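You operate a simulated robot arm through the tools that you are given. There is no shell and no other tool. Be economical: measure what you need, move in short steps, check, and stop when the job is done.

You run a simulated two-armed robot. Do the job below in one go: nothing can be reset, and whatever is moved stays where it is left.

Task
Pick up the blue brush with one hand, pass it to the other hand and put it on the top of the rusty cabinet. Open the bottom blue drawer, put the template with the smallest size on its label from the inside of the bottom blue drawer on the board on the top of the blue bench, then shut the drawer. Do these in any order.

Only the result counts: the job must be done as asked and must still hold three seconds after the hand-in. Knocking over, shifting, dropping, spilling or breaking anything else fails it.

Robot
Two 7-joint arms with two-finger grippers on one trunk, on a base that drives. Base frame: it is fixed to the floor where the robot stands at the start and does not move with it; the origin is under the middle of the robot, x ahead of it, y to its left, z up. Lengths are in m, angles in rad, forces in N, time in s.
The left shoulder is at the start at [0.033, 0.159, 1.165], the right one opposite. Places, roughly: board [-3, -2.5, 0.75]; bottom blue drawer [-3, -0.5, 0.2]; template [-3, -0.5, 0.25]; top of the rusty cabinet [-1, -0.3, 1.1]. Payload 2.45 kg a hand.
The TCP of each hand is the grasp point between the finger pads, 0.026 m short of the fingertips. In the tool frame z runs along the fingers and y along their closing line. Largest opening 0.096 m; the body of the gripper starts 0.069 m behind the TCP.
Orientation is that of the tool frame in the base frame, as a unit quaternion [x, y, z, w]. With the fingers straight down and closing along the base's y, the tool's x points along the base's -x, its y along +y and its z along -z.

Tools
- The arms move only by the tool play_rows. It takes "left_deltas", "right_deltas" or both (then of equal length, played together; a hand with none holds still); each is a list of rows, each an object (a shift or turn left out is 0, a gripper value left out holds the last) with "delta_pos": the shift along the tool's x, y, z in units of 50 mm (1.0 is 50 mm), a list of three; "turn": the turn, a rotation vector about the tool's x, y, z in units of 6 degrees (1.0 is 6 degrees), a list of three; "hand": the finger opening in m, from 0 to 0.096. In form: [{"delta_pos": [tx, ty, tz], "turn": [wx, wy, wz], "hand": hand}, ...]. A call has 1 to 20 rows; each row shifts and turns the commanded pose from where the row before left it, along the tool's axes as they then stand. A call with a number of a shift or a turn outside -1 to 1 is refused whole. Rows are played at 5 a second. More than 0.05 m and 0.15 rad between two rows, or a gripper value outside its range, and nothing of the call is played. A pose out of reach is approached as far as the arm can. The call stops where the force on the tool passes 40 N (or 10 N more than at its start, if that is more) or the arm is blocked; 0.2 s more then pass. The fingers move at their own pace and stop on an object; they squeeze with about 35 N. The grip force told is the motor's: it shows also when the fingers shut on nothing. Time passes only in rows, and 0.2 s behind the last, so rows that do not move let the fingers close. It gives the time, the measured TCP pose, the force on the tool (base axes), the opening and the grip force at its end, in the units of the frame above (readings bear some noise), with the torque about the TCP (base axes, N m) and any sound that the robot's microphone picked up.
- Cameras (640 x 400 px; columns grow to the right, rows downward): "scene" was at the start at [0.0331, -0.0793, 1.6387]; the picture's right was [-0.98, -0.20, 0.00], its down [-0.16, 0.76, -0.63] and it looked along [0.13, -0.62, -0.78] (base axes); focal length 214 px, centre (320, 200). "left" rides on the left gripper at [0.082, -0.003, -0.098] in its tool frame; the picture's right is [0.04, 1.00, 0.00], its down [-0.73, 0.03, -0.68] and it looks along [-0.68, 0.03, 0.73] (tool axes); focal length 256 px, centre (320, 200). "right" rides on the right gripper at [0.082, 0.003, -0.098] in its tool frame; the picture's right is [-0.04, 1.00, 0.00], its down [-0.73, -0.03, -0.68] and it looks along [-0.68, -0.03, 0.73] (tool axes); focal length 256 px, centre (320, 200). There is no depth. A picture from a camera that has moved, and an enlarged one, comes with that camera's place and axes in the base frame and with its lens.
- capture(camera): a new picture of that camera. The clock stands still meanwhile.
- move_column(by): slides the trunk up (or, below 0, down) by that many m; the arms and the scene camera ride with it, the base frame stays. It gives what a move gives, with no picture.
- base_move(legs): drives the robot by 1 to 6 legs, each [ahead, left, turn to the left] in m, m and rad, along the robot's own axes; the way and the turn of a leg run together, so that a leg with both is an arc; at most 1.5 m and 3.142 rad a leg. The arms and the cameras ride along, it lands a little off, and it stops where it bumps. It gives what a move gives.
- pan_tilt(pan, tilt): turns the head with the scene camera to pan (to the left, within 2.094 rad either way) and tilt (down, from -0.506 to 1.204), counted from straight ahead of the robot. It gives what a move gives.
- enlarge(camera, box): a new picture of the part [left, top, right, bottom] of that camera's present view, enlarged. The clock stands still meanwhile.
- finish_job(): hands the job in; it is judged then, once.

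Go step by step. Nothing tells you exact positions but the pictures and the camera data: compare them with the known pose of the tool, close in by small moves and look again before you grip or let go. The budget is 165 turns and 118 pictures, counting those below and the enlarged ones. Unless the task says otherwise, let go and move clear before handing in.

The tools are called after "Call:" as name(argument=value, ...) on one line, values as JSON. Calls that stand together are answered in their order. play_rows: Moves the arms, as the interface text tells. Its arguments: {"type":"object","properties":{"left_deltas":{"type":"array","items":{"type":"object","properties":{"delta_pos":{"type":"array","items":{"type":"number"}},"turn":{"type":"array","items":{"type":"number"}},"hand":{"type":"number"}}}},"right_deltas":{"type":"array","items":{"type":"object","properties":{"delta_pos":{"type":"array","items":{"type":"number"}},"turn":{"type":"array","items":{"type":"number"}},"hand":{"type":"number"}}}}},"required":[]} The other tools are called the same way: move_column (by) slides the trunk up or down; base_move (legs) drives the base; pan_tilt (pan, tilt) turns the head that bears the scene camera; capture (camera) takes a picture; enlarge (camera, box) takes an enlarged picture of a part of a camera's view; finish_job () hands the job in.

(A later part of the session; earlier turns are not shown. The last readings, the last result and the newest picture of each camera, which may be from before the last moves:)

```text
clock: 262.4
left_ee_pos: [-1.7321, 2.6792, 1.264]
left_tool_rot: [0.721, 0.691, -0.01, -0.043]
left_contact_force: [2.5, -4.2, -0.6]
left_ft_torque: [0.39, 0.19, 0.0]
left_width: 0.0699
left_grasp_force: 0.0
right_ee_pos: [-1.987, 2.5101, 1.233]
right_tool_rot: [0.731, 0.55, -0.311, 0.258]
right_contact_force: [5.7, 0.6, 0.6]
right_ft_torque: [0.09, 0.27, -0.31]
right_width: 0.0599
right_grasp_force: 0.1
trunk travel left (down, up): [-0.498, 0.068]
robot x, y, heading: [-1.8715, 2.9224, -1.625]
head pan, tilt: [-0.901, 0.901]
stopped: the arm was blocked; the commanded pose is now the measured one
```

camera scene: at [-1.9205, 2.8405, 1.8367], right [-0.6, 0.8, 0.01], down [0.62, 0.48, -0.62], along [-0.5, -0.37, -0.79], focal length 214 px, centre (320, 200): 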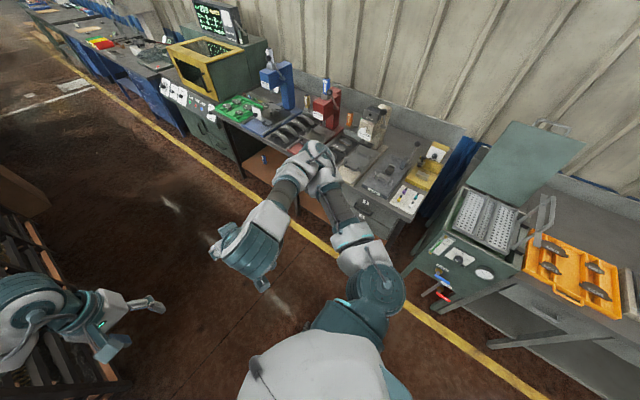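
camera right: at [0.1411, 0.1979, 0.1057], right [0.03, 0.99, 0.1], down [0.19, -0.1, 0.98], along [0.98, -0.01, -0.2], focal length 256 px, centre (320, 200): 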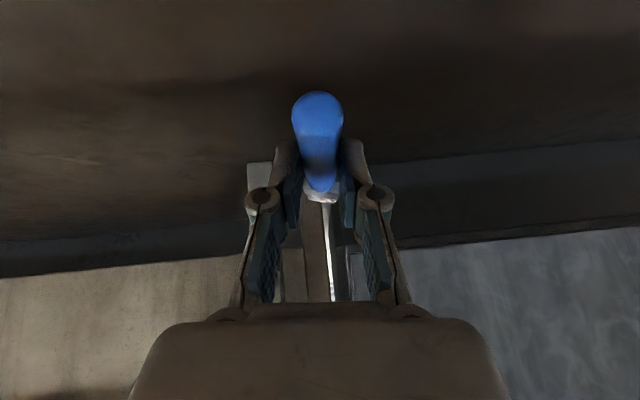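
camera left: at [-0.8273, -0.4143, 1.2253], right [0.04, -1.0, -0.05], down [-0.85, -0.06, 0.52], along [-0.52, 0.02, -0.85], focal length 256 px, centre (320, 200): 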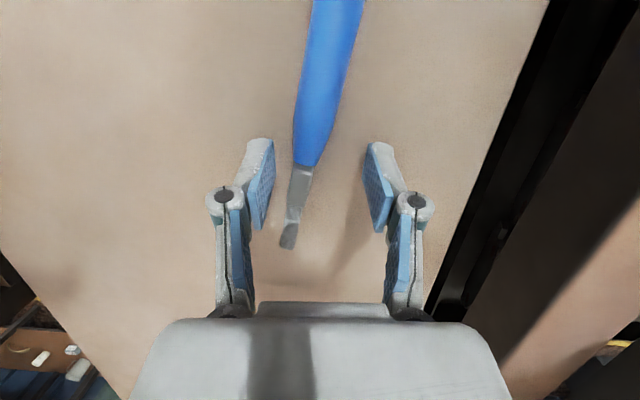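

Call:
move_column(by=-0.1)

Call:
move_column(by=-0.1)

Call:
move_column(by=-0.1)

Call:
move_column(by=-0.1)

Call:
move_column(by=-0.1)

Call:
move_column(by=-0.1)

```text
clock: 263.0
left_ee_pos: [-1.9292, 2.6984, 1.2495]
left_tool_rot: [0.706, 0.707, 0.036, 0.026]
left_contact_force: [0.3, 1.2, 0.6]
left_ft_torque: [-0.12, 0.1, -0.05]
left_width: 0.0702
left_grasp_force: 0.0
right_ee_pos: [-2.1618, 2.5255, 1.1867]
right_tool_rot: [0.755, 0.524, -0.251, 0.303]
right_contact_force: [-6.9, 3.0, 0.7]
right_ft_torque: [-0.19, -0.48, 0.45]
right_width: 0.0599
right_grasp_force: 0.0
trunk travel left (down, up): [-0.472, 0.095]
robot x, y, heading: [-1.8907, 2.9318, -1.638]
head pan, tilt: [-0.901, 0.901]
stopped: the arm was blocked; the commanded pose is now the measured one
```

```text
clock: 263.5
left_ee_pos: [-1.7184, 2.6977, 1.215]
left_tool_rot: [0.713, 0.701, -0.015, -0.026]
left_contact_force: [0.7, -1.3, -2.1]
left_ft_torque: [0.13, 0.03, 0.0]
left_width: 0.0699
left_grasp_force: 0.1
right_ee_pos: [-1.9808, 2.5193, 1.1982]
right_tool_rot: [0.737, 0.535, -0.32, 0.264]
right_contact_force: [9.2, 1.2, 0.1]
right_ft_torque: [-0.05, 0.49, -0.48]
right_width: 0.06
right_grasp_force: 0.0
trunk travel left (down, up): [-0.453, 0.113]
robot x, y, heading: [-1.8677, 2.9264, -1.628]
head pan, tilt: [-0.901, 0.901]
stopped: the arm was blocked; the commanded pose is now the measured one
```

```text
clock: 264.1
left_ee_pos: [-1.9234, 2.7185, 1.204]
left_tool_rot: [0.703, 0.709, 0.032, 0.044]
left_contact_force: [0.6, 2.0, -0.1]
left_ft_torque: [-0.17, 0.06, -0.04]
left_width: 0.0703
left_grasp_force: 0.1
right_ee_pos: [-2.1722, 2.534, 1.1502]
right_tool_rot: [0.77, 0.496, -0.262, 0.304]
right_contact_force: [-5.4, 3.5, -0.1]
right_ft_torque: [-0.23, -0.31, 0.36]
right_width: 0.0601
right_grasp_force: 0.0
trunk travel left (down, up): [-0.429, 0.138]
robot x, y, heading: [-1.8888, 2.9347, -1.638]
head pan, tilt: [-0.901, 0.901]
stopped: the arm was blocked; the commanded pose is now the measured one
```

```text
clock: 264.6
left_ee_pos: [-1.7136, 2.7072, 1.1745]
left_tool_rot: [0.698, 0.716, -0.018, -0.019]
left_contact_force: [0.3, -0.3, -1.4]
left_ft_torque: [-0.02, 0.03, 0.05]
left_width: 0.0699
left_grasp_force: 0.0
right_ee_pos: [-1.9816, 2.5255, 1.1637]
right_tool_rot: [0.745, 0.515, -0.331, 0.264]
right_contact_force: [5.8, 1.4, 0.5]
right_ft_torque: [-0.11, 0.35, -0.3]
right_width: 0.0603
right_grasp_force: 0.2
trunk travel left (down, up): [-0.413, 0.154]
robot x, y, heading: [-1.8705, 2.9352, -1.638]
head pan, tilt: [-0.901, 0.901]
stopped: the arm was blocked; the commanded pose is now the measured one
```

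```text
clock: 264.9
left_ee_pos: [-1.7162, 2.7136, 1.1763]
left_tool_rot: [0.716, 0.698, -0.013, 0.023]
left_contact_force: [111.7, -222.4, -13.5]
left_ft_torque: [21.45, 11.5, -14.4]
left_width: 0.0702
left_grasp_force: 0.0
right_ee_pos: [-1.9993, 2.5393, 1.1645]
right_tool_rot: [0.755, 0.503, -0.325, 0.269]
right_contact_force: [1.2, -0.2, 0.1]
right_ft_torque: [0.12, 0.06, -0.08]
right_width: 0.06
right_grasp_force: 0.1
trunk travel left (down, up): [-0.412, 0.154]
robot x, y, heading: [-1.8556, 2.9329, -1.649]
head pan, tilt: [-0.901, 0.901]
stopped: the force on the tool passed its limit at 209 N (the readings are from after the stop); the commanded pose is now the measured one
```

```text
clock: 266.2
left_ee_pos: [-1.8112, 2.7102, 1.0753]
left_tool_rot: [0.708, 0.706, 0.029, 0.003]
left_contact_force: [0.1, 0.8, 0.7]
left_ft_torque: [-0.08, 0.01, -0.07]
left_width: 0.0703
left_grasp_force: 0.2
right_ee_pos: [-2.0795, 2.5312, 1.0359]
right_tool_rot: [0.764, 0.51, -0.288, 0.272]
right_contact_force: [-3.9, -1.3, -0.4]
right_ft_torque: [0.04, -0.17, 0.15]
right_width: 0.0599
right_grasp_force: 0.2
trunk travel left (down, up): [-0.312, 0.254]
robot x, y, heading: [-1.8779, 2.9375, -1.633]
head pan, tilt: [-0.901, 0.901]
```

The trunk is back near its start height. Let time pass and check the sway.

Call:
pan_tilt(pan=0.9, tilt=0.9)

Call:
pan_tilt(pan=0, tilt=1.0)

Call:
capture(camera="scene")

Call:
pan_tilt(pan=0.2, tilt=0.9)

Call:
pan_tilt(pan=0, tilt=0.9)

```text
clock: 268.0
left_ee_pos: [-1.8052, 2.7119, 1.074]
left_tool_rot: [0.709, 0.705, 0.026, 0.005]
left_contact_force: [0.5, 0.5, -0.1]
left_ft_torque: [-0.05, 0.06, -0.04]
left_width: 0.07
left_grasp_force: 0.1
right_ee_pos: [-2.075, 2.5306, 1.0373]
right_tool_rot: [0.764, 0.509, -0.29, 0.271]
right_contact_force: [-4.0, -0.8, 0.0]
right_ft_torque: [0.06, -0.19, 0.16]
right_width: 0.0601
right_grasp_force: 0.2
trunk travel left (down, up): [-0.312, 0.254]
robot x, y, heading: [-1.8775, 2.9332, -1.628]
head pan, tilt: [0.901, 0.901]
```

```text
clock: 269.2
left_ee_pos: [-1.7139, 2.7067, 1.0673]
left_tool_rot: [0.709, 0.705, 0.006, -0.018]
left_contact_force: [-0.3, -0.4, -1.9]
left_ft_torque: [-0.04, 0.04, 0.02]
left_width: 0.0699
left_grasp_force: 0.1
right_ee_pos: [-1.9857, 2.5279, 1.0508]
right_tool_rot: [0.751, 0.52, -0.315, 0.257]
right_contact_force: [2.9, -0.4, 0.7]
right_ft_torque: [0.01, 0.13, -0.12]
right_width: 0.0601
right_grasp_force: 0.0
trunk travel left (down, up): [-0.312, 0.254]
robot x, y, heading: [-1.8561, 2.9345, -1.638]
head pan, tilt: [0.0, 1.0]
```

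```text
32 pictures are left
camera scene: at [-1.8247, 2.8344, 1.6089], right [-1.0, 0.07, 0.02], down [0.04, 0.84, -0.54], along [-0.06, -0.54, -0.84], focal length 214 px, centre (320, 200)
```

scene: 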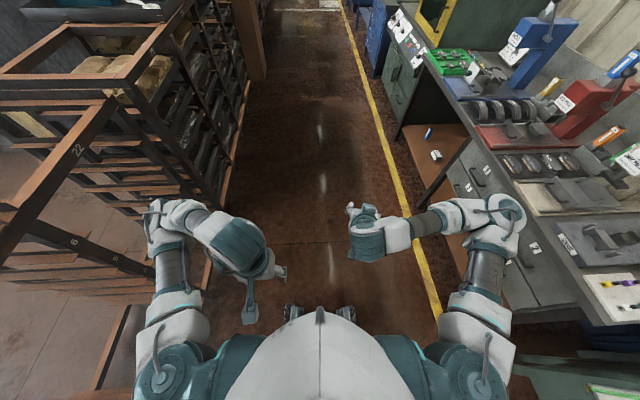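

```text
clock: 269.9
left_ee_pos: [-1.7606, 2.7081, 1.0746]
left_tool_rot: [0.706, 0.708, 0.018, -0.01]
left_contact_force: [0.0, -0.8, 1.1]
left_ft_torque: [0.04, 0.02, 0.03]
left_width: 0.0699
left_grasp_force: 0.0
right_ee_pos: [-2.0314, 2.5323, 1.0454]
right_tool_rot: [0.758, 0.513, -0.304, 0.263]
right_contact_force: [-0.9, 0.4, -0.2]
right_ft_torque: [0.01, -0.01, 0.01]
right_width: 0.06
right_grasp_force: 0.1
trunk travel left (down, up): [-0.312, 0.254]
robot x, y, heading: [-1.8628, 2.9373, -1.635]
head pan, tilt: [0.201, 0.901]
```

```text
clock: 270.6
left_ee_pos: [-1.8024, 2.7106, 1.0754]
left_tool_rot: [0.708, 0.706, 0.021, 0.007]
left_contact_force: [-26.3, -50.9, -9.4]
left_ft_torque: [4.67, -2.9, 2.88]
left_width: 0.0698
left_grasp_force: 0.1
right_ee_pos: [-2.0733, 2.5335, 1.04]
right_tool_rot: [0.764, 0.508, -0.292, 0.271]
right_contact_force: [-4.4, -1.2, -0.5]
right_ft_torque: [0.03, -0.2, 0.18]
right_width: 0.06
right_grasp_force: 0.1
trunk travel left (down, up): [-0.312, 0.254]
robot x, y, heading: [-1.8731, 2.9324, -1.635]
head pan, tilt: [0.0, 0.901]
```

The left hand now touches the body; push it forward a bit, then wait.

Call:
play_rows(left_deltas=[{"delta_pos": [-0.9, 0.3, 0]}, {"delta_pos": [-0.9, 0.3, 0]}])

Call:
play_rows(left_deltas=[{"delta_pos": [-0.9, 0.3, 0]}, {"delta_pos": [-0.5, 0.3, 0]}], right_deltas=[{"delta_pos": [0.4, -0.4, 0.4]}, {"delta_pos": [0.4, -0.4, 0.4]}])

Call:
pan_tilt(pan=1.5, tilt=0.9)

Call:
pan_tilt(pan=0, tilt=0.9)

Call:
pan_tilt(pan=0.2, tilt=0.9)

Call:
pan_tilt(pan=0, tilt=0.9)

```text
clock: 271.2
left_ee_pos: [-1.7251, 2.6174, 1.0673]
left_tool_rot: [0.713, 0.701, 0.012, 0.0]
left_contact_force: [0.1, 0.3, -0.3]
left_ft_torque: [-0.03, 0.01, 0.01]
left_width: 0.07
left_grasp_force: 0.0
right_ee_pos: [-2.0269, 2.531, 1.045]
right_tool_rot: [0.758, 0.514, -0.304, 0.262]
right_contact_force: [-0.2, -0.5, 0.3]
right_ft_torque: [0.07, -0.01, -0.02]
right_width: 0.0599
right_grasp_force: 0.0
trunk travel left (down, up): [-0.312, 0.254]
robot x, y, heading: [-1.8651, 2.9328, -1.64]
head pan, tilt: [0.0, 0.901]
```

```text
clock: 272.1
left_ee_pos: [-1.6561, 2.5497, 1.0642]
left_tool_rot: [0.709, 0.705, 0.004, -0.01]
left_contact_force: [0.6, -0.1, -0.2]
left_ft_torque: [0.01, 0.05, 0.01]
left_width: 0.0699
left_grasp_force: 0.1
right_ee_pos: [-2.0153, 2.5204, 0.9927]
right_tool_rot: [0.752, 0.52, -0.312, 0.258]
right_contact_force: [1.3, -0.7, 0.7]
right_ft_torque: [-0.02, 0.06, -0.03]
right_width: 0.06
right_grasp_force: 0.0
right hand out of reach, approached as far as the arm can: row 1, 2
trunk travel left (down, up): [-0.312, 0.254]
robot x, y, heading: [-1.8529, 2.9306, -1.643]
head pan, tilt: [0.0, 0.901]
stopped in row 2 (left hand): the arm was blocked; the commanded pose is now the measured one
```

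```text
clock: 273.6
left_ee_pos: [-1.6465, 2.5491, 1.0619]
left_tool_rot: [0.709, 0.705, 0.002, -0.012]
left_contact_force: [0.8, -0.3, 0.1]
left_ft_torque: [0.04, 0.01, 0.03]
left_width: 0.0699
left_grasp_force: 0.0
right_ee_pos: [-2.0043, 2.5176, 0.9934]
right_tool_rot: [0.751, 0.521, -0.314, 0.258]
right_contact_force: [1.5, 0.5, -0.3]
right_ft_torque: [0.01, 0.1, -0.08]
right_width: 0.0601
right_grasp_force: 0.1
trunk travel left (down, up): [-0.312, 0.254]
robot x, y, heading: [-1.8527, 2.9358, -1.64]
head pan, tilt: [1.499, 0.901]
```

```text
clock: 275.2
left_ee_pos: [-1.6682, 2.5492, 1.0664]
left_tool_rot: [0.71, 0.704, 0.008, -0.006]
left_contact_force: [1.0, 0.1, -0.8]
left_ft_torque: [-0.02, 0.03, 0.04]
left_width: 0.0701
left_grasp_force: 0.1
right_ee_pos: [-2.0255, 2.5188, 0.9911]
right_tool_rot: [0.753, 0.519, -0.309, 0.261]
right_contact_force: [0.1, -0.5, 0.7]
right_ft_torque: [-0.05, 0.05, -0.07]
right_width: 0.0599
right_grasp_force: 0.1
trunk travel left (down, up): [-0.312, 0.254]
robot x, y, heading: [-1.8539, 2.932, -1.637]
head pan, tilt: [0.0, 0.901]
```

```text
clock: 276.0
left_ee_pos: [-1.6993, 2.5519, 1.0712]
left_tool_rot: [0.712, 0.702, 0.014, 0.002]
left_contact_force: [-0.6, 0.3, -0.7]
left_ft_torque: [0.0, -0.04, 0.0]
left_width: 0.0699
left_grasp_force: 0.2
right_ee_pos: [-2.0562, 2.5203, 0.9859]
right_tool_rot: [0.758, 0.514, -0.301, 0.267]
right_contact_force: [-0.5, -0.2, 0.0]
right_ft_torque: [-0.03, -0.06, 0.02]
right_width: 0.0598
right_grasp_force: 0.1
trunk travel left (down, up): [-0.312, 0.254]
robot x, y, heading: [-1.8619, 2.9332, -1.64]
head pan, tilt: [0.201, 0.901]
```

```text
clock: 276.7
left_ee_pos: [-1.7089, 2.5518, 1.0716]
left_tool_rot: [0.712, 0.702, 0.015, 0.005]
left_contact_force: [-0.5, 0.3, -0.6]
left_ft_torque: [-0.04, -0.06, -0.02]
left_width: 0.0701
left_grasp_force: 0.1
right_ee_pos: [-2.0642, 2.5225, 0.9853]
right_tool_rot: [0.76, 0.512, -0.299, 0.267]
right_contact_force: [-1.6, -0.3, -0.7]
right_ft_torque: [0.05, -0.11, 0.09]
right_width: 0.06
right_grasp_force: 0.0
trunk travel left (down, up): [-0.312, 0.254]
robot x, y, heading: [-1.8619, 2.9332, -1.635]
head pan, tilt: [0.0, 0.901]
```

The sway is much smaller now. Lower the trunk some more and drive on in shorter legs.

Call:
move_column(by=-0.1)

Call:
base_move(legs=[[0.7, 0, 0.03], [0.7, 0, 0], [0.7, 0, 0], [0.6, 0, 0]])

Call:
capture(camera="scene")

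```text
clock: 278.0
left_ee_pos: [-1.6529, 2.5492, 0.9645]
left_tool_rot: [0.71, 0.704, 0.002, -0.011]
left_contact_force: [1.4, -0.4, 0.2]
left_ft_torque: [0.03, 0.15, 0.0]
left_width: 0.0699
left_grasp_force: 0.1
right_ee_pos: [-2.0114, 2.5152, 0.8544]
right_tool_rot: [0.764, 0.533, -0.287, 0.223]
right_contact_force: [2.2, 0.5, 0.1]
right_ft_torque: [-0.02, 0.15, -0.13]
right_width: 0.0599
right_grasp_force: 0.0
trunk travel left (down, up): [-0.212, 0.354]
robot x, y, heading: [-1.8456, 2.9352, -1.634]
head pan, tilt: [0.0, 0.901]
```

```text
clock: 291.8
left_ee_pos: [-1.7837, -0.1432, 0.9683]
left_tool_rot: [0.702, 0.712, 0.011, -0.002]
left_contact_force: [0.5, -0.4, -0.3]
left_ft_torque: [0.02, -0.02, -0.02]
left_width: 0.0699
left_grasp_force: 0.0
right_ee_pos: [-2.1389, -0.1874, 0.8499]
right_tool_rot: [0.761, 0.541, -0.274, 0.232]
right_contact_force: [0.6, -0.7, 0.2]
right_ft_torque: [0.03, -0.01, -0.03]
right_width: 0.0599
right_grasp_force: 0.0
trunk travel left (down, up): [-0.212, 0.354]
robot x, y, heading: [-1.9688, 0.2365, -1.608]
head pan, tilt: [0.0, 0.901]
```

```text
31 pictures are left
camera scene: at [-1.9793, 0.0635, 1.5129], right [-1.0, 0.04, 0.0], down [0.03, 0.79, -0.62], along [-0.02, -0.62, -0.79], focal length 214 px, centre (320, 200)
```

scene: 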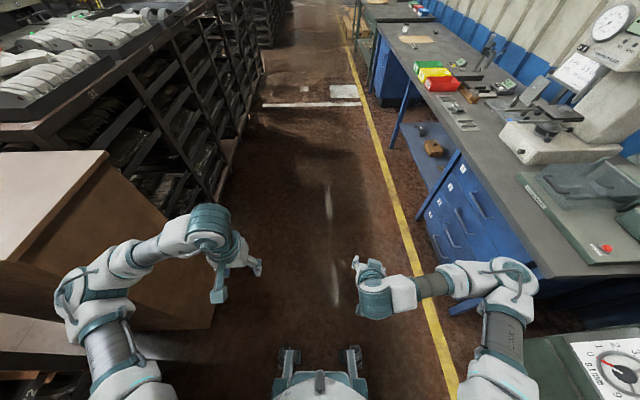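

I'm at the drawers. Move ahead and turn to face the bench.

Call:
base_move(legs=[[0.7, 0, 0], [0, 0, -1.533]])

Call:
pan_tilt(pan=0, tilt=0.7)

Call:
capture(camera="scene")

```text
clock: 299.3
left_ee_pos: [-2.361, -0.6547, 0.9688]
left_tool_rot: [1.0, 0.027, 0.008, 0.003]
left_contact_force: [0.4, 0.6, -0.9]
left_ft_torque: [-0.02, -0.01, 0.0]
left_width: 0.0701
left_grasp_force: 0.0
right_ee_pos: [-2.4195, -0.3017, 0.8527]
right_tool_rot: [0.922, -0.137, -0.361, -0.024]
right_contact_force: [0.0, -0.5, -0.4]
right_ft_torque: [-0.01, 0.01, 0.01]
right_width: 0.06
right_grasp_force: 0.1
trunk travel left (down, up): [-0.212, 0.354]
robot x, y, heading: [-1.993, -0.4557, 3.143]
head pan, tilt: [0.0, 0.901]
```

```text
clock: 300.0
left_ee_pos: [-2.3576, -0.6547, 0.9704]
left_tool_rot: [1.0, 0.027, 0.006, 0.004]
left_contact_force: [-0.1, 0.6, -0.3]
left_ft_torque: [-0.01, 0.01, -0.01]
left_width: 0.0702
left_grasp_force: 0.2
right_ee_pos: [-2.4174, -0.3016, 0.8534]
right_tool_rot: [0.921, -0.139, -0.363, -0.024]
right_contact_force: [-0.5, -0.3, 0.2]
right_ft_torque: [0.04, -0.02, -0.01]
right_width: 0.0599
right_grasp_force: 0.1
trunk travel left (down, up): [-0.212, 0.354]
robot x, y, heading: [-1.9945, -0.4525, 3.141]
head pan, tilt: [0.0, 0.7]
```

```text
30 pictures are left
camera scene: at [-2.1734, -0.4542, 1.529], right [0.0, 1.0, 0.0], down [0.65, 0.0, -0.76], along [-0.76, 0.0, -0.65], focal length 214 px, centre (320, 200)
```

scene: 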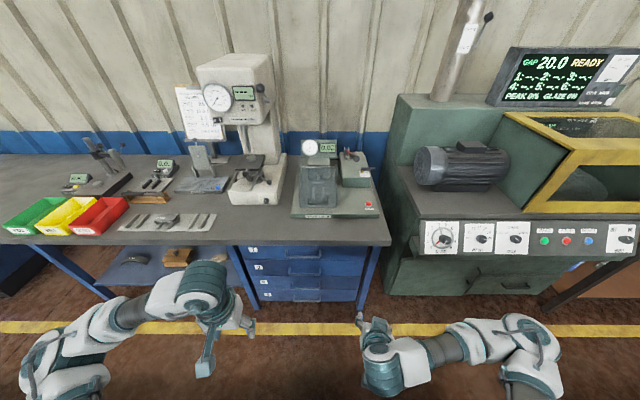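

Call:
enlarge(camera="scene", box=[210, 230, 410, 340])

```text
3.20 times, centred on (310, 285) of scene
camera zoom: at [-2.1734, -0.4542, 1.529], right [0.0, 1.0, 0.0], down [0.65, 0.0, -0.76], along [-0.76, 0.0, -0.65], focal length 686 px, centre (352, -72)
```

zoom: 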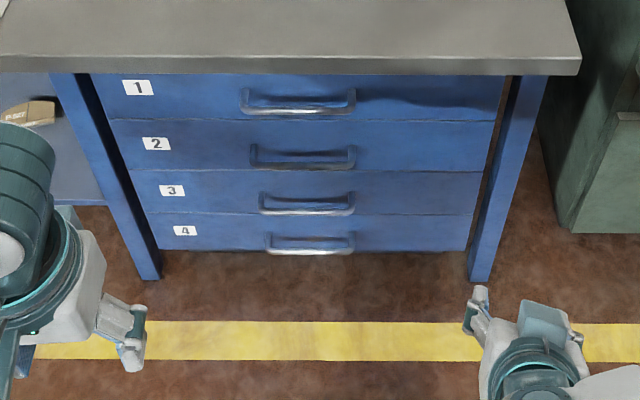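

Drawer 4 is the bottom one; its handle bar is at about (-2.77, -0.53, 0.24). I'll roll the right hand 90° so the fingers close vertically, then lower the trunk.

Call:
play_rows(right_deltas=[{"turn": [0, 0, 1]}, {"turn": [0, 0, 1]}, {"turn": [0, 0, 1]}, {"turn": [0, 0, 1]}, {"turn": [0, 0, 1]}, {"turn": [0, 0, 1]}, {"turn": [0, 0, 1]}, {"turn": [0, 0, 1]}, {"turn": [0, 0, 1]}, {"turn": [0, 0, 1]}, {"turn": [0, 0, 1]}, {"turn": [0, 0, 1]}, {"turn": [0, 0, 1]}, {"turn": [0, 0, 1]}, {"turn": [0, 0, 1]}, {}])

Call:
move_column(by=-0.15)

Call:
pan_tilt(pan=-0.3, tilt=1.0)

Call:
capture(camera="scene")

```text
clock: 303.4
left_ee_pos: [-2.3582, -0.6549, 0.9715]
left_tool_rot: [1.0, 0.027, 0.006, 0.003]
left_contact_force: [0.3, 0.1, -0.2]
left_ft_torque: [0.01, -0.04, -0.03]
left_width: 0.07
left_grasp_force: 0.0
right_ee_pos: [-2.423, -0.3043, 0.8532]
right_tool_rot: [-0.552, 0.751, 0.273, -0.238]
right_contact_force: [-0.6, -0.5, 0.1]
right_ft_torque: [0.0, 0.01, -0.02]
right_width: 0.06
right_grasp_force: 0.0
right hand out of reach, approached as far as the arm can: row 1
trunk travel left (down, up): [-0.212, 0.354]
robot x, y, heading: [-1.9927, -0.4515, 3.141]
head pan, tilt: [0.0, 0.7]
```

```text
clock: 305.2
left_ee_pos: [-2.3573, -0.655, 0.8216]
left_tool_rot: [1.0, 0.027, 0.005, 0.004]
left_contact_force: [-0.5, 0.7, 0.1]
left_ft_torque: [0.0, -0.02, 0.02]
left_width: 0.0699
left_grasp_force: 0.2
right_ee_pos: [-2.4123, -0.3026, 0.6084]
right_tool_rot: [-0.585, 0.775, 0.198, -0.138]
right_contact_force: [0.0, 0.0, 0.7]
right_ft_torque: [0.04, 0.01, -0.01]
right_width: 0.0599
right_grasp_force: 0.0
trunk travel left (down, up): [-0.062, 0.504]
robot x, y, heading: [-1.9987, -0.4583, 3.134]
head pan, tilt: [0.0, 0.7]
```

```text
clock: 306.0
left_ee_pos: [-2.3583, -0.6546, 0.8214]
left_tool_rot: [1.0, 0.027, 0.006, 0.003]
left_contact_force: [0.1, 0.3, 0.2]
left_ft_torque: [-0.02, 0.02, -0.01]
left_width: 0.07
left_grasp_force: 0.2
right_ee_pos: [-2.412, -0.3045, 0.6067]
right_tool_rot: [-0.585, 0.775, 0.197, -0.136]
right_contact_force: [-0.2, -0.2, -0.2]
right_ft_torque: [0.01, 0.01, 0.04]
right_width: 0.0599
right_grasp_force: 0.1
trunk travel left (down, up): [-0.062, 0.504]
robot x, y, heading: [-1.9933, -0.4483, 3.143]
head pan, tilt: [-0.3, 1.0]
```

```text
28 pictures are left
camera scene: at [-2.3216, -0.4334, 1.3247], right [0.3, 0.96, 0.0], down [0.81, -0.25, -0.54], along [-0.51, 0.16, -0.84], focal length 214 px, centre (320, 200)
```

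scene: 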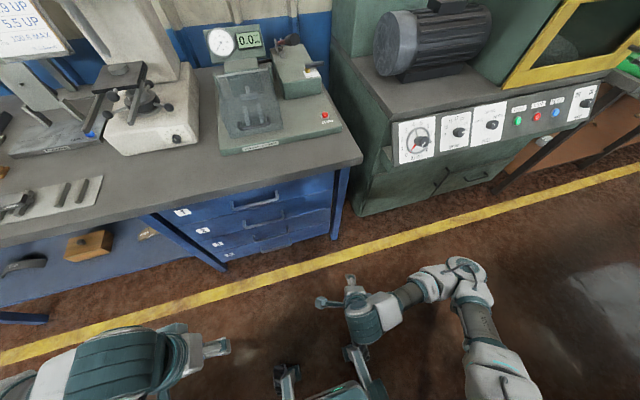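

Call:
play_rows(right_deltas=[{"turn": [0, 0.4, -0.77]}, {"turn": [0, 0.4, -0.77]}, {"turn": [0, 0.4, -0.77]}, {"turn": [-1, 0, 0]}, {"turn": [-1, 0, 0]}, {"turn": [-1, 0, 0]}, {"turn": [-1, 0, 0]}, {}])

```text
clock: 307.8
left_ee_pos: [-2.3592, -0.6556, 0.8204]
left_tool_rot: [1.0, 0.026, 0.007, 0.002]
left_contact_force: [0.5, 0.0, 0.4]
left_ft_torque: [0.0, 0.02, 0.0]
left_width: 0.0702
left_grasp_force: 0.0
right_ee_pos: [-2.4399, -0.3233, 0.5905]
right_tool_rot: [-0.637, 0.637, 0.315, -0.299]
right_contact_force: [0.5, 0.1, -0.5]
right_ft_torque: [-0.02, 0.0, 0.0]
right_width: 0.06
right_grasp_force: 0.0
right hand out of reach, approached as far as the arm can: row 1, 2, 3, 4, 5, 6
trunk travel left (down, up): [-0.062, 0.504]
robot x, y, heading: [-1.9929, -0.4546, 3.136]
head pan, tilt: [-0.3, 1.0]
```

Orientation is right (fingers forward-down, closing vertical). Lower the hand to handle height in the open.

Call:
play_rows(right_deltas=[{"delta_pos": [-0.3, -0.7, 0.55]}, {"delta_pos": [-0.3, -0.7, 0.55]}, {"delta_pos": [-0.3, -0.7, 0.55]}, {"delta_pos": [-0.3, -0.7, 0.55]}, {"delta_pos": [-0.3, -0.7, 0.55]}, {"delta_pos": [-0.3, -0.7, 0.55]}, {"delta_pos": [-0.3, -0.7, 0.55]}, {}])

Call:
capture(camera="right")

```text
clock: 309.6
left_ee_pos: [-2.3586, -0.6552, 0.8193]
left_tool_rot: [1.0, 0.027, 0.006, 0.004]
left_contact_force: [0.4, -0.5, 0.1]
left_ft_torque: [0.01, -0.02, 0.0]
left_width: 0.0699
left_grasp_force: 0.1
right_ee_pos: [-2.4661, -0.4131, 0.3975]
right_tool_rot: [-0.636, 0.642, 0.317, -0.289]
right_contact_force: [-0.2, 0.1, 0.8]
right_ft_torque: [0.02, -0.02, 0.01]
right_width: 0.06
right_grasp_force: 0.0
right hand out of reach, approached as far as the arm can: row 1, 2, 3, 4, 5, 6, 7
trunk travel left (down, up): [-0.062, 0.504]
robot x, y, heading: [-1.9942, -0.4544, 3.143]
head pan, tilt: [-0.3, 1.0]
```

```text
27 pictures are left
camera right: at [-2.3957, -0.4974, 0.4618], right [-0.63, 0.03, 0.77], down [0.56, 0.71, 0.43], along [-0.53, 0.71, -0.46], focal length 256 px, centre (320, 200)
```

right: 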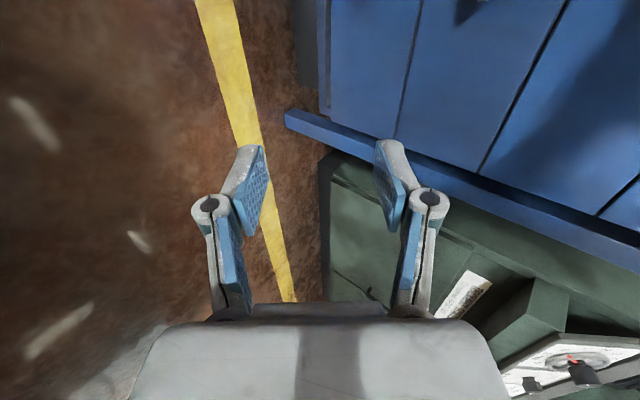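

Call:
move_column(by=-0.06)

Call:
play_rows(right_deltas=[{"delta_pos": [-0.9, 0, 0]}, {"delta_pos": [-0.9, 0, 0]}, {"delta_pos": [-0.9, 0, 0]}, {"delta_pos": [-0.9, 0, 0]}, {"delta_pos": [-0.9, 0, 0]}, {"delta_pos": [0, -0.7, 0.55]}, {"delta_pos": [0, -0.7, 0.55]}, {"delta_pos": [0, -0.5, 0.4]}, {}])

Call:
capture(camera="scene")

```text
clock: 310.6
left_ee_pos: [-2.3574, -0.6559, 0.7605]
left_tool_rot: [1.0, 0.027, 0.004, 0.004]
left_contact_force: [0.2, -0.6, 1.0]
left_ft_torque: [0.01, 0.03, -0.04]
left_width: 0.07
left_grasp_force: 0.1
right_ee_pos: [-2.4211, -0.4113, 0.2923]
right_tool_rot: [-0.656, 0.66, 0.273, -0.245]
right_contact_force: [0.3, -0.2, 0.2]
right_ft_torque: [-0.03, -0.02, -0.01]
right_width: 0.0601
right_grasp_force: 0.1
trunk travel left (down, up): [-0.002, 0.564]
robot x, y, heading: [-1.9939, -0.4573, 3.137]
head pan, tilt: [-0.3, 1.0]
```

```text
clock: 312.6
left_ee_pos: [-2.3575, -0.6549, 0.759]
left_tool_rot: [1.0, 0.026, 0.007, 0.004]
left_contact_force: [0.5, 0.7, -0.6]
left_ft_torque: [-0.02, 0.02, 0.0]
left_width: 0.0701
left_grasp_force: 0.1
right_ee_pos: [-2.4559, -0.3954, 0.2942]
right_tool_rot: [-0.656, 0.662, 0.273, -0.239]
right_contact_force: [-1.0, -0.6, 0.6]
right_ft_torque: [-0.02, -0.02, 0.0]
right_width: 0.0601
right_grasp_force: 0.0
right hand out of reach, approached as far as the arm can: row 1, 2, 3, 4, 5, 6, 7, 8
trunk travel left (down, up): [-0.002, 0.564]
robot x, y, heading: [-1.9906, -0.4559, 3.139]
head pan, tilt: [-0.3, 1.0]
```

```text
26 pictures are left
camera scene: at [-2.4, -0.4347, 1.2376], right [0.3, 0.95, 0.0], down [0.81, -0.25, -0.54], along [-0.51, 0.16, -0.84], focal length 214 px, centre (320, 200)
```

scene: 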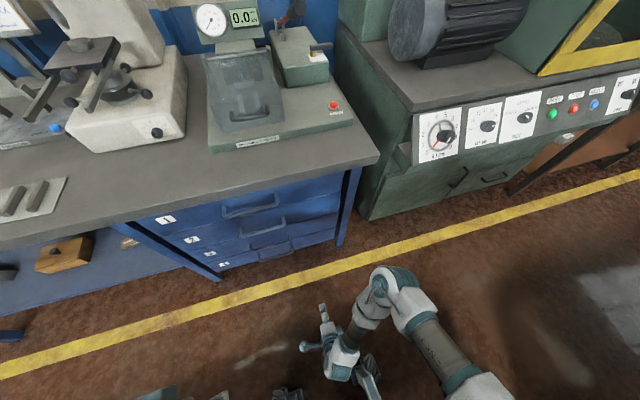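

Call:
play_rows(right_deltas=[{"delta_pos": [0, -0.7, 0.1]}, {"delta_pos": [0, -0.7, 0.1]}, {"delta_pos": [0, -0.7, 0.2]}, {"delta_pos": [0, -0.7, 0.4]}, {}])

Call:
play_rows(right_deltas=[{"delta_pos": [-0.6, -0.5, 0.5]}, {"delta_pos": [-0.6, -0.5, 0.5]}, {"delta_pos": [-0.6, -0.5, 0.5]}, {}])

```text
clock: 313.8
left_ee_pos: [-2.3578, -0.6557, 0.7607]
left_tool_rot: [1.0, 0.028, 0.006, 0.003]
left_contact_force: [-0.1, 0.7, 0.3]
left_ft_torque: [0.01, 0.0, -0.03]
left_width: 0.0703
left_grasp_force: 0.2
right_ee_pos: [-2.4053, -0.4571, 0.2123]
right_tool_rot: [-0.656, 0.663, 0.273, -0.236]
right_contact_force: [0.8, 0.3, 0.6]
right_ft_torque: [0.02, 0.01, -0.01]
right_width: 0.0602
right_grasp_force: 0.1
right hand out of reach, approached as far as the arm can: row 1, 2, 3, 4
trunk travel left (down, up): [-0.002, 0.564]
robot x, y, heading: [-1.9919, -0.4547, 3.138]
head pan, tilt: [-0.3, 1.0]
```

```text
clock: 314.8
left_ee_pos: [-2.3577, -0.6561, 0.7604]
left_tool_rot: [1.0, 0.027, 0.007, 0.003]
left_contact_force: [-0.4, 0.1, 0.4]
left_ft_torque: [0.0, 0.01, -0.01]
left_width: 0.0701
left_grasp_force: 0.0
right_ee_pos: [-2.4487, -0.4545, 0.1631]
right_tool_rot: [-0.656, 0.666, 0.273, -0.226]
right_contact_force: [-0.5, 0.7, 0.9]
right_ft_torque: [0.0, -0.02, -0.03]
right_width: 0.0602
right_grasp_force: 0.1
right hand out of reach, approached as far as the arm can: row 1, 2, 3
trunk travel left (down, up): [-0.002, 0.564]
robot x, y, heading: [-1.9935, -0.4521, 3.143]
head pan, tilt: [-0.3, 1.0]
```

The hand got down to z 0.16. Raise it to handle height and drive up to the drawer.

Call:
play_rows(right_deltas=[{"delta_pos": [0, 0.53, -0.59]}, {"delta_pos": [0, 0.53, -0.59]}, {}])

Call:
base_move(legs=[[0, 0.075, 0], [0.2, 0, 0]])

Call:
capture(camera="right")

Call:
capture(camera="scene")

```text
clock: 315.6
left_ee_pos: [-2.3584, -0.6562, 0.7602]
left_tool_rot: [1.0, 0.028, 0.006, 0.003]
left_contact_force: [0.2, 0.8, 0.7]
left_ft_torque: [-0.03, 0.01, 0.02]
left_width: 0.0702
left_grasp_force: 0.1
right_ee_pos: [-2.4465, -0.4551, 0.241]
right_tool_rot: [-0.657, 0.66, 0.271, -0.244]
right_contact_force: [-0.5, 0.1, 0.2]
right_ft_torque: [-0.02, -0.03, -0.02]
right_width: 0.0599
right_grasp_force: 0.0
trunk travel left (down, up): [-0.002, 0.564]
robot x, y, heading: [-1.9911, -0.4488, 3.143]
head pan, tilt: [-0.3, 1.0]
```

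```text
clock: 317.8
left_ee_pos: [-2.5592, -0.7413, 0.7572]
left_tool_rot: [1.0, 0.03, 0.007, -0.002]
left_contact_force: [1.0, -0.4, 0.1]
left_ft_torque: [0.01, -0.02, 0.0]
left_width: 0.0699
left_grasp_force: 0.0
right_ee_pos: [-2.648, -0.5355, 0.2408]
right_tool_rot: [0.659, -0.658, -0.274, 0.24]
right_contact_force: [0.0, -0.5, 0.2]
right_ft_torque: [0.03, -0.01, -0.03]
right_width: 0.0599
right_grasp_force: 0.1
trunk travel left (down, up): [-0.002, 0.564]
robot x, y, heading: [-2.1944, -0.5302, -3.143]
head pan, tilt: [-0.3, 1.0]
```

```text
25 pictures are left
camera right: at [-2.5861, -0.6216, 0.3123], right [-0.73, 0.02, 0.68], down [0.49, 0.7, 0.51], along [-0.47, 0.71, -0.53], focal length 256 px, centre (320, 200)
```

right: 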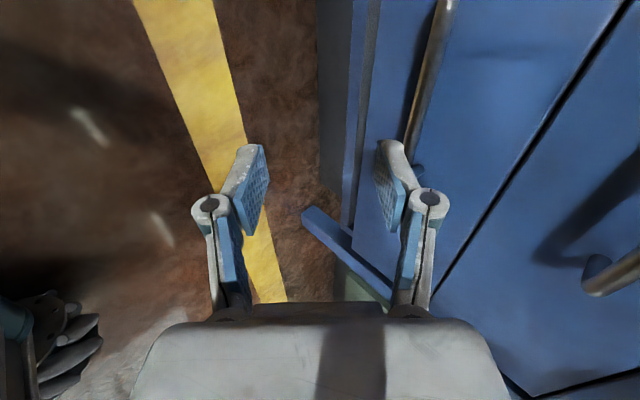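

```text
24 pictures are left
camera scene: at [-2.6025, -0.5333, 1.237], right [0.29, 0.96, 0.02], down [0.81, -0.24, -0.54], along [-0.51, 0.17, -0.84], focal length 214 px, centre (320, 200)
```

scene: 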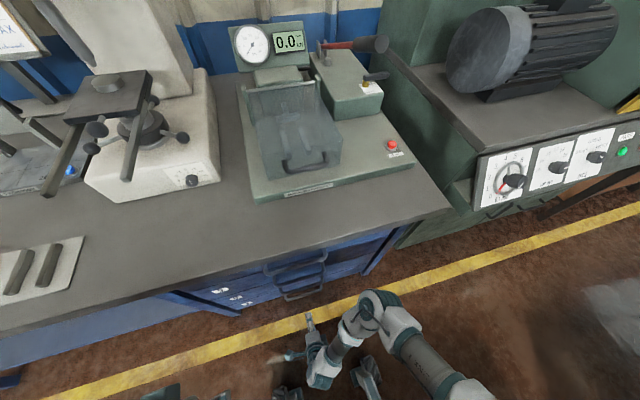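

The handle bar is near (-2.776, -0.535, 0.225). I'll flatten the hand pitch a bit so the fingers can straddle the bar.

Call:
play_rows(right_deltas=[{"turn": [-1, 0, 0], "hand": 0.045}, {"turn": [-1, 0, 0]}, {"turn": [-1, 0, 0]}, {}])

```text
clock: 318.8
left_ee_pos: [-2.5548, -0.7156, 0.7648]
left_tool_rot: [1.0, 0.027, 0.003, 0.014]
left_contact_force: [0.3, 0.9, -0.3]
left_ft_torque: [-0.03, 0.03, -0.03]
left_width: 0.0701
left_grasp_force: 0.0
right_ee_pos: [-2.664, -0.5789, 0.3051]
right_tool_rot: [-0.605, 0.617, 0.37, -0.342]
right_contact_force: [0.6, 0.5, -0.2]
right_ft_torque: [0.0, 0.01, 0.06]
right_width: 0.0449
right_grasp_force: 0.0
right hand out of reach, approached as far as the arm can: row 1, 2, 3
trunk travel left (down, up): [-0.002, 0.564]
robot x, y, heading: [-2.1926, -0.5247, 3.143]
head pan, tilt: [-0.3, 1.0]
```

Call:
play_rows(right_deltas=[{"delta_pos": [-0.2, -0.6, 0.35]}, {"delta_pos": [-0.2, -0.6, 0.35]}, {"delta_pos": [-0.2, -0.4, 0.2]}, {}, {}])

Call:
capture(camera="right")

```text
clock: 320.0
left_ee_pos: [-2.5558, -0.7328, 0.763]
left_tool_rot: [1.0, 0.03, 0.003, 0.005]
left_contact_force: [0.3, -0.1, -0.2]
left_ft_torque: [0.01, 0.01, 0.02]
left_width: 0.07
left_grasp_force: 0.1
right_ee_pos: [-2.6744, -0.6055, 0.2907]
right_tool_rot: [-0.609, 0.614, 0.372, -0.337]
right_contact_force: [-0.2, 0.3, 0.4]
right_ft_torque: [-0.02, 0.0, -0.02]
right_width: 0.045
right_grasp_force: 0.0
right hand out of reach, approached as far as the arm can: row 1, 2, 3
trunk travel left (down, up): [-0.002, 0.564]
robot x, y, heading: [-2.1939, -0.5312, -3.139]
head pan, tilt: [-0.3, 1.0]
```

```text
23 pictures are left
camera right: at [-2.5956, -0.691, 0.3403], right [-0.5, 0.02, 0.87], down [0.63, 0.7, 0.34], along [-0.6, 0.71, -0.36], focal length 256 px, centre (320, 200)
```

right: 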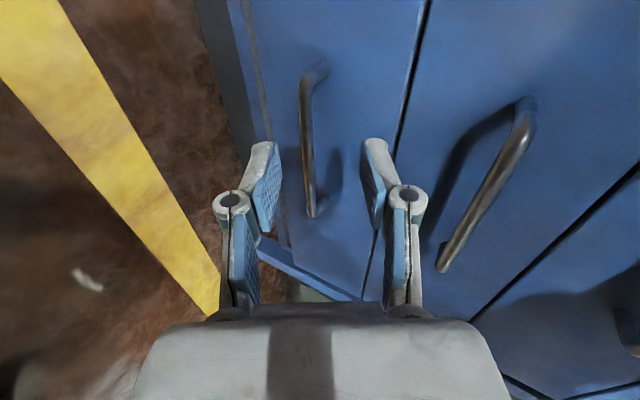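

Good view: the bar lies between the fingers' lines. I'll pitch back slightly, then lower and drive in.

Call:
play_rows(right_deltas=[{"turn": [1, 0, 0], "delta_pos": [-0.3, -0.3, -0.2]}, {"turn": [1, 0, 0], "delta_pos": [-0.3, -0.5, 0]}, {"delta_pos": [-0.3, -0.5, 0]}, {"delta_pos": [-0.3, -0.5, 0.2]}, {}, {}])

Call:
capture(camera="right")

```text
clock: 321.4
left_ee_pos: [-2.5551, -0.7301, 0.7638]
left_tool_rot: [1.0, 0.029, 0.004, 0.006]
left_contact_force: [0.6, -0.9, -0.7]
left_ft_torque: [0.03, -0.03, 0.02]
left_width: 0.07
left_grasp_force: 0.0
right_ee_pos: [-2.6274, -0.5635, 0.2394]
right_tool_rot: [-0.641, 0.648, 0.307, -0.274]
right_contact_force: [0.3, 0.6, -0.5]
right_ft_torque: [-0.01, 0.0, -0.03]
right_width: 0.0453
right_grasp_force: 0.1
right hand out of reach, approached as far as the arm can: row 3, 4
trunk travel left (down, up): [-0.002, 0.564]
robot x, y, heading: [-2.1967, -0.5302, -3.142]
head pan, tilt: [-0.3, 1.0]
```

```text
22 pictures are left
camera right: at [-2.559, -0.649, 0.3046], right [-0.66, 0.03, 0.75], down [0.55, 0.7, 0.46], along [-0.51, 0.71, -0.48], focal length 256 px, centre (320, 200)
```

right: 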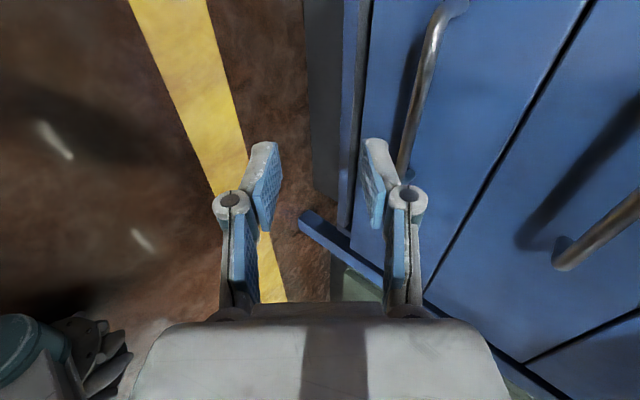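

Call:
base_move(legs=[[0.09, -0.02, 0]])

Call:
play_rows(right_deltas=[{}, {}])

Call:
capture(camera="right")

```text
clock: 322.5
left_ee_pos: [-2.6469, -0.7137, 0.7628]
left_tool_rot: [1.0, 0.03, 0.005, 0.004]
left_contact_force: [1.0, 0.3, -1.1]
left_ft_torque: [-0.02, 0.02, 0.02]
left_width: 0.0702
left_grasp_force: 0.0
right_ee_pos: [-2.7175, -0.5447, 0.2384]
right_tool_rot: [-0.641, 0.648, 0.306, -0.273]
right_contact_force: [-0.5, -0.1, 0.0]
right_ft_torque: [0.03, -0.01, -0.01]
right_width: 0.0449
right_grasp_force: 0.0
trunk travel left (down, up): [-0.002, 0.564]
robot x, y, heading: [-2.283, -0.5091, -3.142]
head pan, tilt: [-0.3, 1.0]
```

```text
clock: 323.1
left_ee_pos: [-2.6423, -0.7127, 0.7651]
left_tool_rot: [1.0, 0.03, 0.001, 0.005]
left_contact_force: [0.3, 0.0, 0.1]
left_ft_torque: [0.0, 0.02, 0.02]
left_width: 0.0701
left_grasp_force: 0.1
right_ee_pos: [-2.7166, -0.5449, 0.2424]
right_tool_rot: [-0.64, 0.647, 0.309, -0.277]
right_contact_force: [-0.7, -0.5, -0.1]
right_ft_torque: [0.0, -0.01, 0.01]
right_width: 0.0451
right_grasp_force: 0.0
trunk travel left (down, up): [-0.002, 0.564]
robot x, y, heading: [-2.2871, -0.5152, -3.145]
head pan, tilt: [-0.3, 1.0]
```

```text
21 pictures are left
camera right: at [-2.6485, -0.6315, 0.3068], right [-0.66, 0.03, 0.75], down [0.55, 0.7, 0.45], along [-0.52, 0.71, -0.48], focal length 256 px, centre (320, 200)
```

right: 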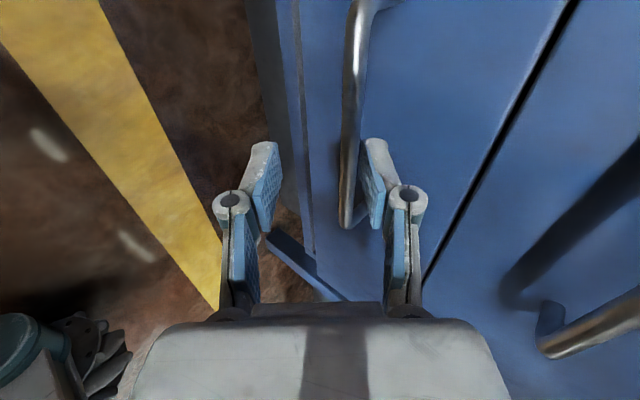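

The bar is nearer (about x -2.761, z 0.230) and close to the upper finger; shift the hand up-normal 16 mm, then forward along the fingers.

Call:
play_rows(right_deltas=[{"delta_pos": [0, 0.33, -0.05]}, {}, {"delta_pos": [0, 0, 0.3]}, {"delta_pos": [0, 0, 0.25]}, {}])

Call:
capture(camera="right")

```text
clock: 324.3
left_ee_pos: [-2.642, -0.7086, 0.7655]
left_tool_rot: [1.0, 0.03, 0.001, 0.008]
left_contact_force: [0.9, 0.5, 0.2]
left_ft_torque: [-0.02, 0.04, -0.01]
left_width: 0.07
left_grasp_force: 0.1
right_ee_pos: [-2.7454, -0.5417, 0.2369]
right_tool_rot: [-0.64, 0.647, 0.307, -0.277]
right_contact_force: [0.4, -0.6, 0.3]
right_ft_torque: [0.0, -0.02, 0.01]
right_width: 0.045
right_grasp_force: 0.0
trunk travel left (down, up): [-0.002, 0.564]
robot x, y, heading: [-2.2853, -0.5129, -3.146]
head pan, tilt: [-0.3, 1.0]
```

```text
20 pictures are left
camera right: at [-2.6776, -0.6273, 0.302], right [-0.66, 0.03, 0.75], down [0.55, 0.7, 0.45], along [-0.51, 0.71, -0.48], focal length 256 px, centre (320, 200)
```

right: 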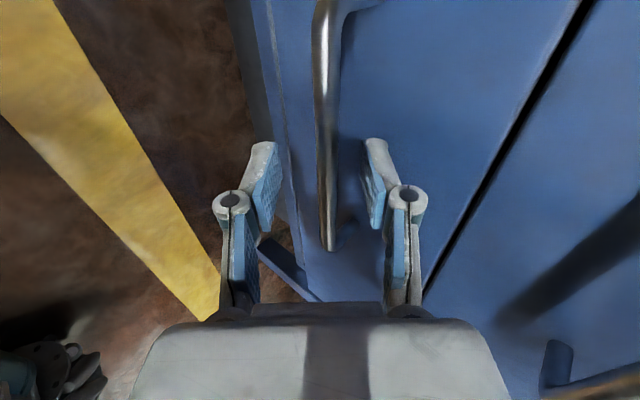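

The bar is centred between the fingers; advance 5 mm and close.

Call:
play_rows(right_deltas=[{"delta_pos": [0, 0, 0.12]}, {"hand": 0.0}, {}, {}, {}])

```text
clock: 325.5
left_ee_pos: [-2.6417, -0.7086, 0.766]
left_tool_rot: [1.0, 0.029, 0.0, 0.008]
left_contact_force: [0.2, 0.6, -0.4]
left_ft_torque: [-0.01, 0.02, 0.01]
left_width: 0.0701
left_grasp_force: 0.2
right_ee_pos: [-2.7527, -0.5428, 0.2347]
right_tool_rot: [-0.639, 0.648, 0.308, -0.278]
right_contact_force: [-5.9, 1.3, 26.9]
right_ft_torque: [0.17, 0.41, -0.65]
right_width: 0.0114
right_grasp_force: 38.4
trunk travel left (down, up): [-0.002, 0.564]
robot x, y, heading: [-2.2872, -0.5129, -3.137]
head pan, tilt: [-0.3, 1.0]
```

Bar gripped. Pull the drawer by driving back.

Call:
base_move(legs=[[-0.15, 0, 0], [-0.15, 0, 0]])

Call:
pan_tilt(pan=0, tilt=1.0)

Call:
capture(camera="scene")

```text
clock: 327.2
left_ee_pos: [-2.4831, -0.7058, 0.7682]
left_tool_rot: [1.0, 0.028, -0.002, 0.01]
left_contact_force: [-0.2, -0.1, -0.5]
left_ft_torque: [0.01, 0.01, 0.02]
left_width: 0.0701
left_grasp_force: 0.1
right_ee_pos: [-2.5948, -0.5422, 0.2343]
right_tool_rot: [-0.638, 0.649, 0.307, -0.28]
right_contact_force: [-0.1, -2.2, -20.9]
right_ft_torque: [0.06, -0.22, -0.28]
right_width: 0.0113
right_grasp_force: 38.7
trunk travel left (down, up): [-0.002, 0.564]
robot x, y, heading: [-2.1296, -0.5086, 3.14]
head pan, tilt: [-0.3, 1.0]
stopped in leg 2: the force on the tool passed its limit at 45 N (the readings are from after the stop); the commanded pose is now the measured one
```

```text
clock: 328.0
left_ee_pos: [-2.4855, -0.7075, 0.7666]
left_tool_rot: [1.0, 0.029, -0.002, 0.01]
left_contact_force: [0.6, 0.3, -0.7]
left_ft_torque: [0.03, 0.01, 0.03]
left_width: 0.07
left_grasp_force: 0.2
right_ee_pos: [-2.5944, -0.5429, 0.2343]
right_tool_rot: [-0.637, 0.648, 0.307, -0.281]
right_contact_force: [0.8, -5.0, -40.8]
right_ft_torque: [0.24, -0.43, -0.44]
right_width: 0.0115
right_grasp_force: 38.4
trunk travel left (down, up): [-0.002, 0.564]
robot x, y, heading: [-2.1308, -0.511, 3.138]
head pan, tilt: [0.0, 1.0]
```

```text
19 pictures are left
camera scene: at [-2.5467, -0.5152, 1.2349], right [0.0, 1.0, 0.0], down [0.85, 0.0, -0.53], along [-0.53, 0.0, -0.85], focal length 214 px, centre (320, 200)
```

scene: 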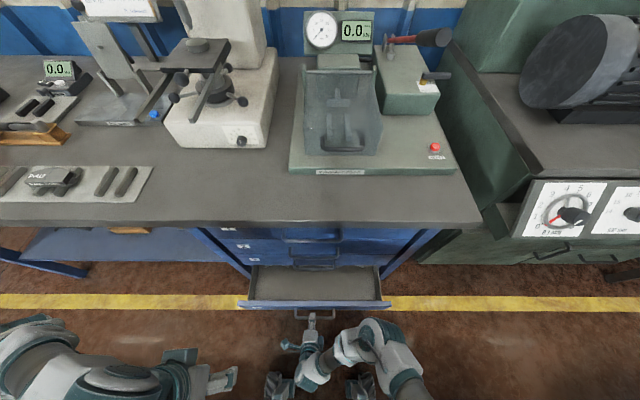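

The drawer is open 0.16 m. Relieve the vertical force a bit and pull further.

Call:
play_rows(right_deltas=[{"delta_pos": [0, -0.12, 0.11]}, {}, {}])

Call:
base_move(legs=[[-0.14, 0, 0]])

Call:
capture(camera="scene")

```text
clock: 328.8
left_ee_pos: [-2.4818, -0.7057, 0.771]
left_tool_rot: [1.0, 0.029, -0.005, 0.01]
left_contact_force: [0.3, 0.6, -0.4]
left_ft_torque: [0.04, 0.02, -0.02]
left_width: 0.0703
left_grasp_force: 0.1
right_ee_pos: [-2.6014, -0.5425, 0.2348]
right_tool_rot: [-0.633, 0.648, 0.314, -0.283]
right_contact_force: [-1.8, 17.6, 19.7]
right_ft_torque: [-0.09, 0.28, 0.15]
right_width: 0.0111
right_grasp_force: 38.3
trunk travel left (down, up): [-0.002, 0.564]
robot x, y, heading: [-2.1329, -0.5155, 3.14]
head pan, tilt: [0.0, 1.0]
```

```text
clock: 330.1
left_ee_pos: [-2.3425, -0.7064, 0.7694]
left_tool_rot: [1.0, 0.028, -0.004, 0.009]
left_contact_force: [0.0, 0.2, 0.0]
left_ft_torque: [-0.02, 0.01, -0.02]
left_width: 0.07
left_grasp_force: 0.1
right_ee_pos: [-2.4567, -0.5453, 0.2322]
right_tool_rot: [-0.635, 0.649, 0.31, -0.281]
right_contact_force: [0.0, 3.2, 28.1]
right_ft_torque: [0.61, 0.33, -0.64]
right_width: 0.0111
right_grasp_force: 38.0
trunk travel left (down, up): [-0.002, 0.564]
robot x, y, heading: [-1.9908, -0.5104, 3.139]
head pan, tilt: [0.0, 1.0]
```

```text
18 pictures are left
camera scene: at [-2.3963, -0.5137, 1.2391], right [0.0, 1.0, 0.0], down [0.84, 0.0, -0.54], along [-0.54, 0.0, -0.84], focal length 214 px, centre (320, 200)
```

scene: 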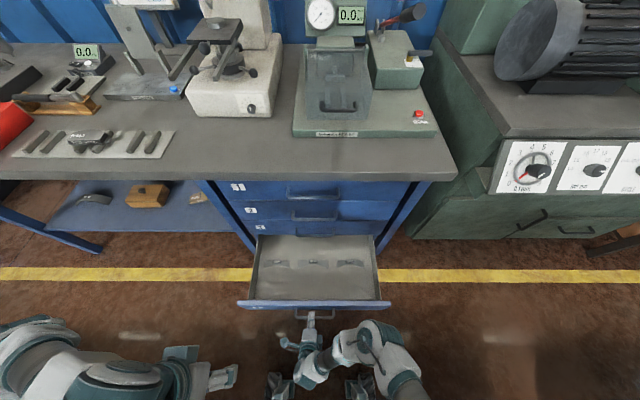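

The drawer is open and three templates lie near its back. Enlarge to read labels.

Call:
enlarge(camera="scene", box=[250, 236, 386, 310])

```text
4.71 times, centred on (318, 273) of scene
camera zoom: at [-2.3963, -0.5137, 1.2391], right [0.0, 1.0, 0.0], down [0.84, 0.0, -0.54], along [-0.54, 0.0, -0.84], focal length 1009 px, centre (329, -144)
```

zoom: 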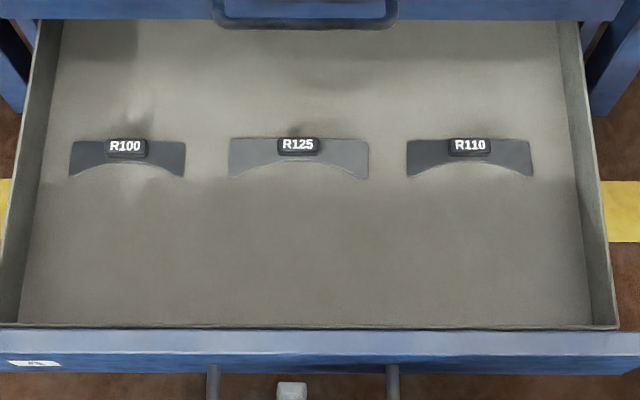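

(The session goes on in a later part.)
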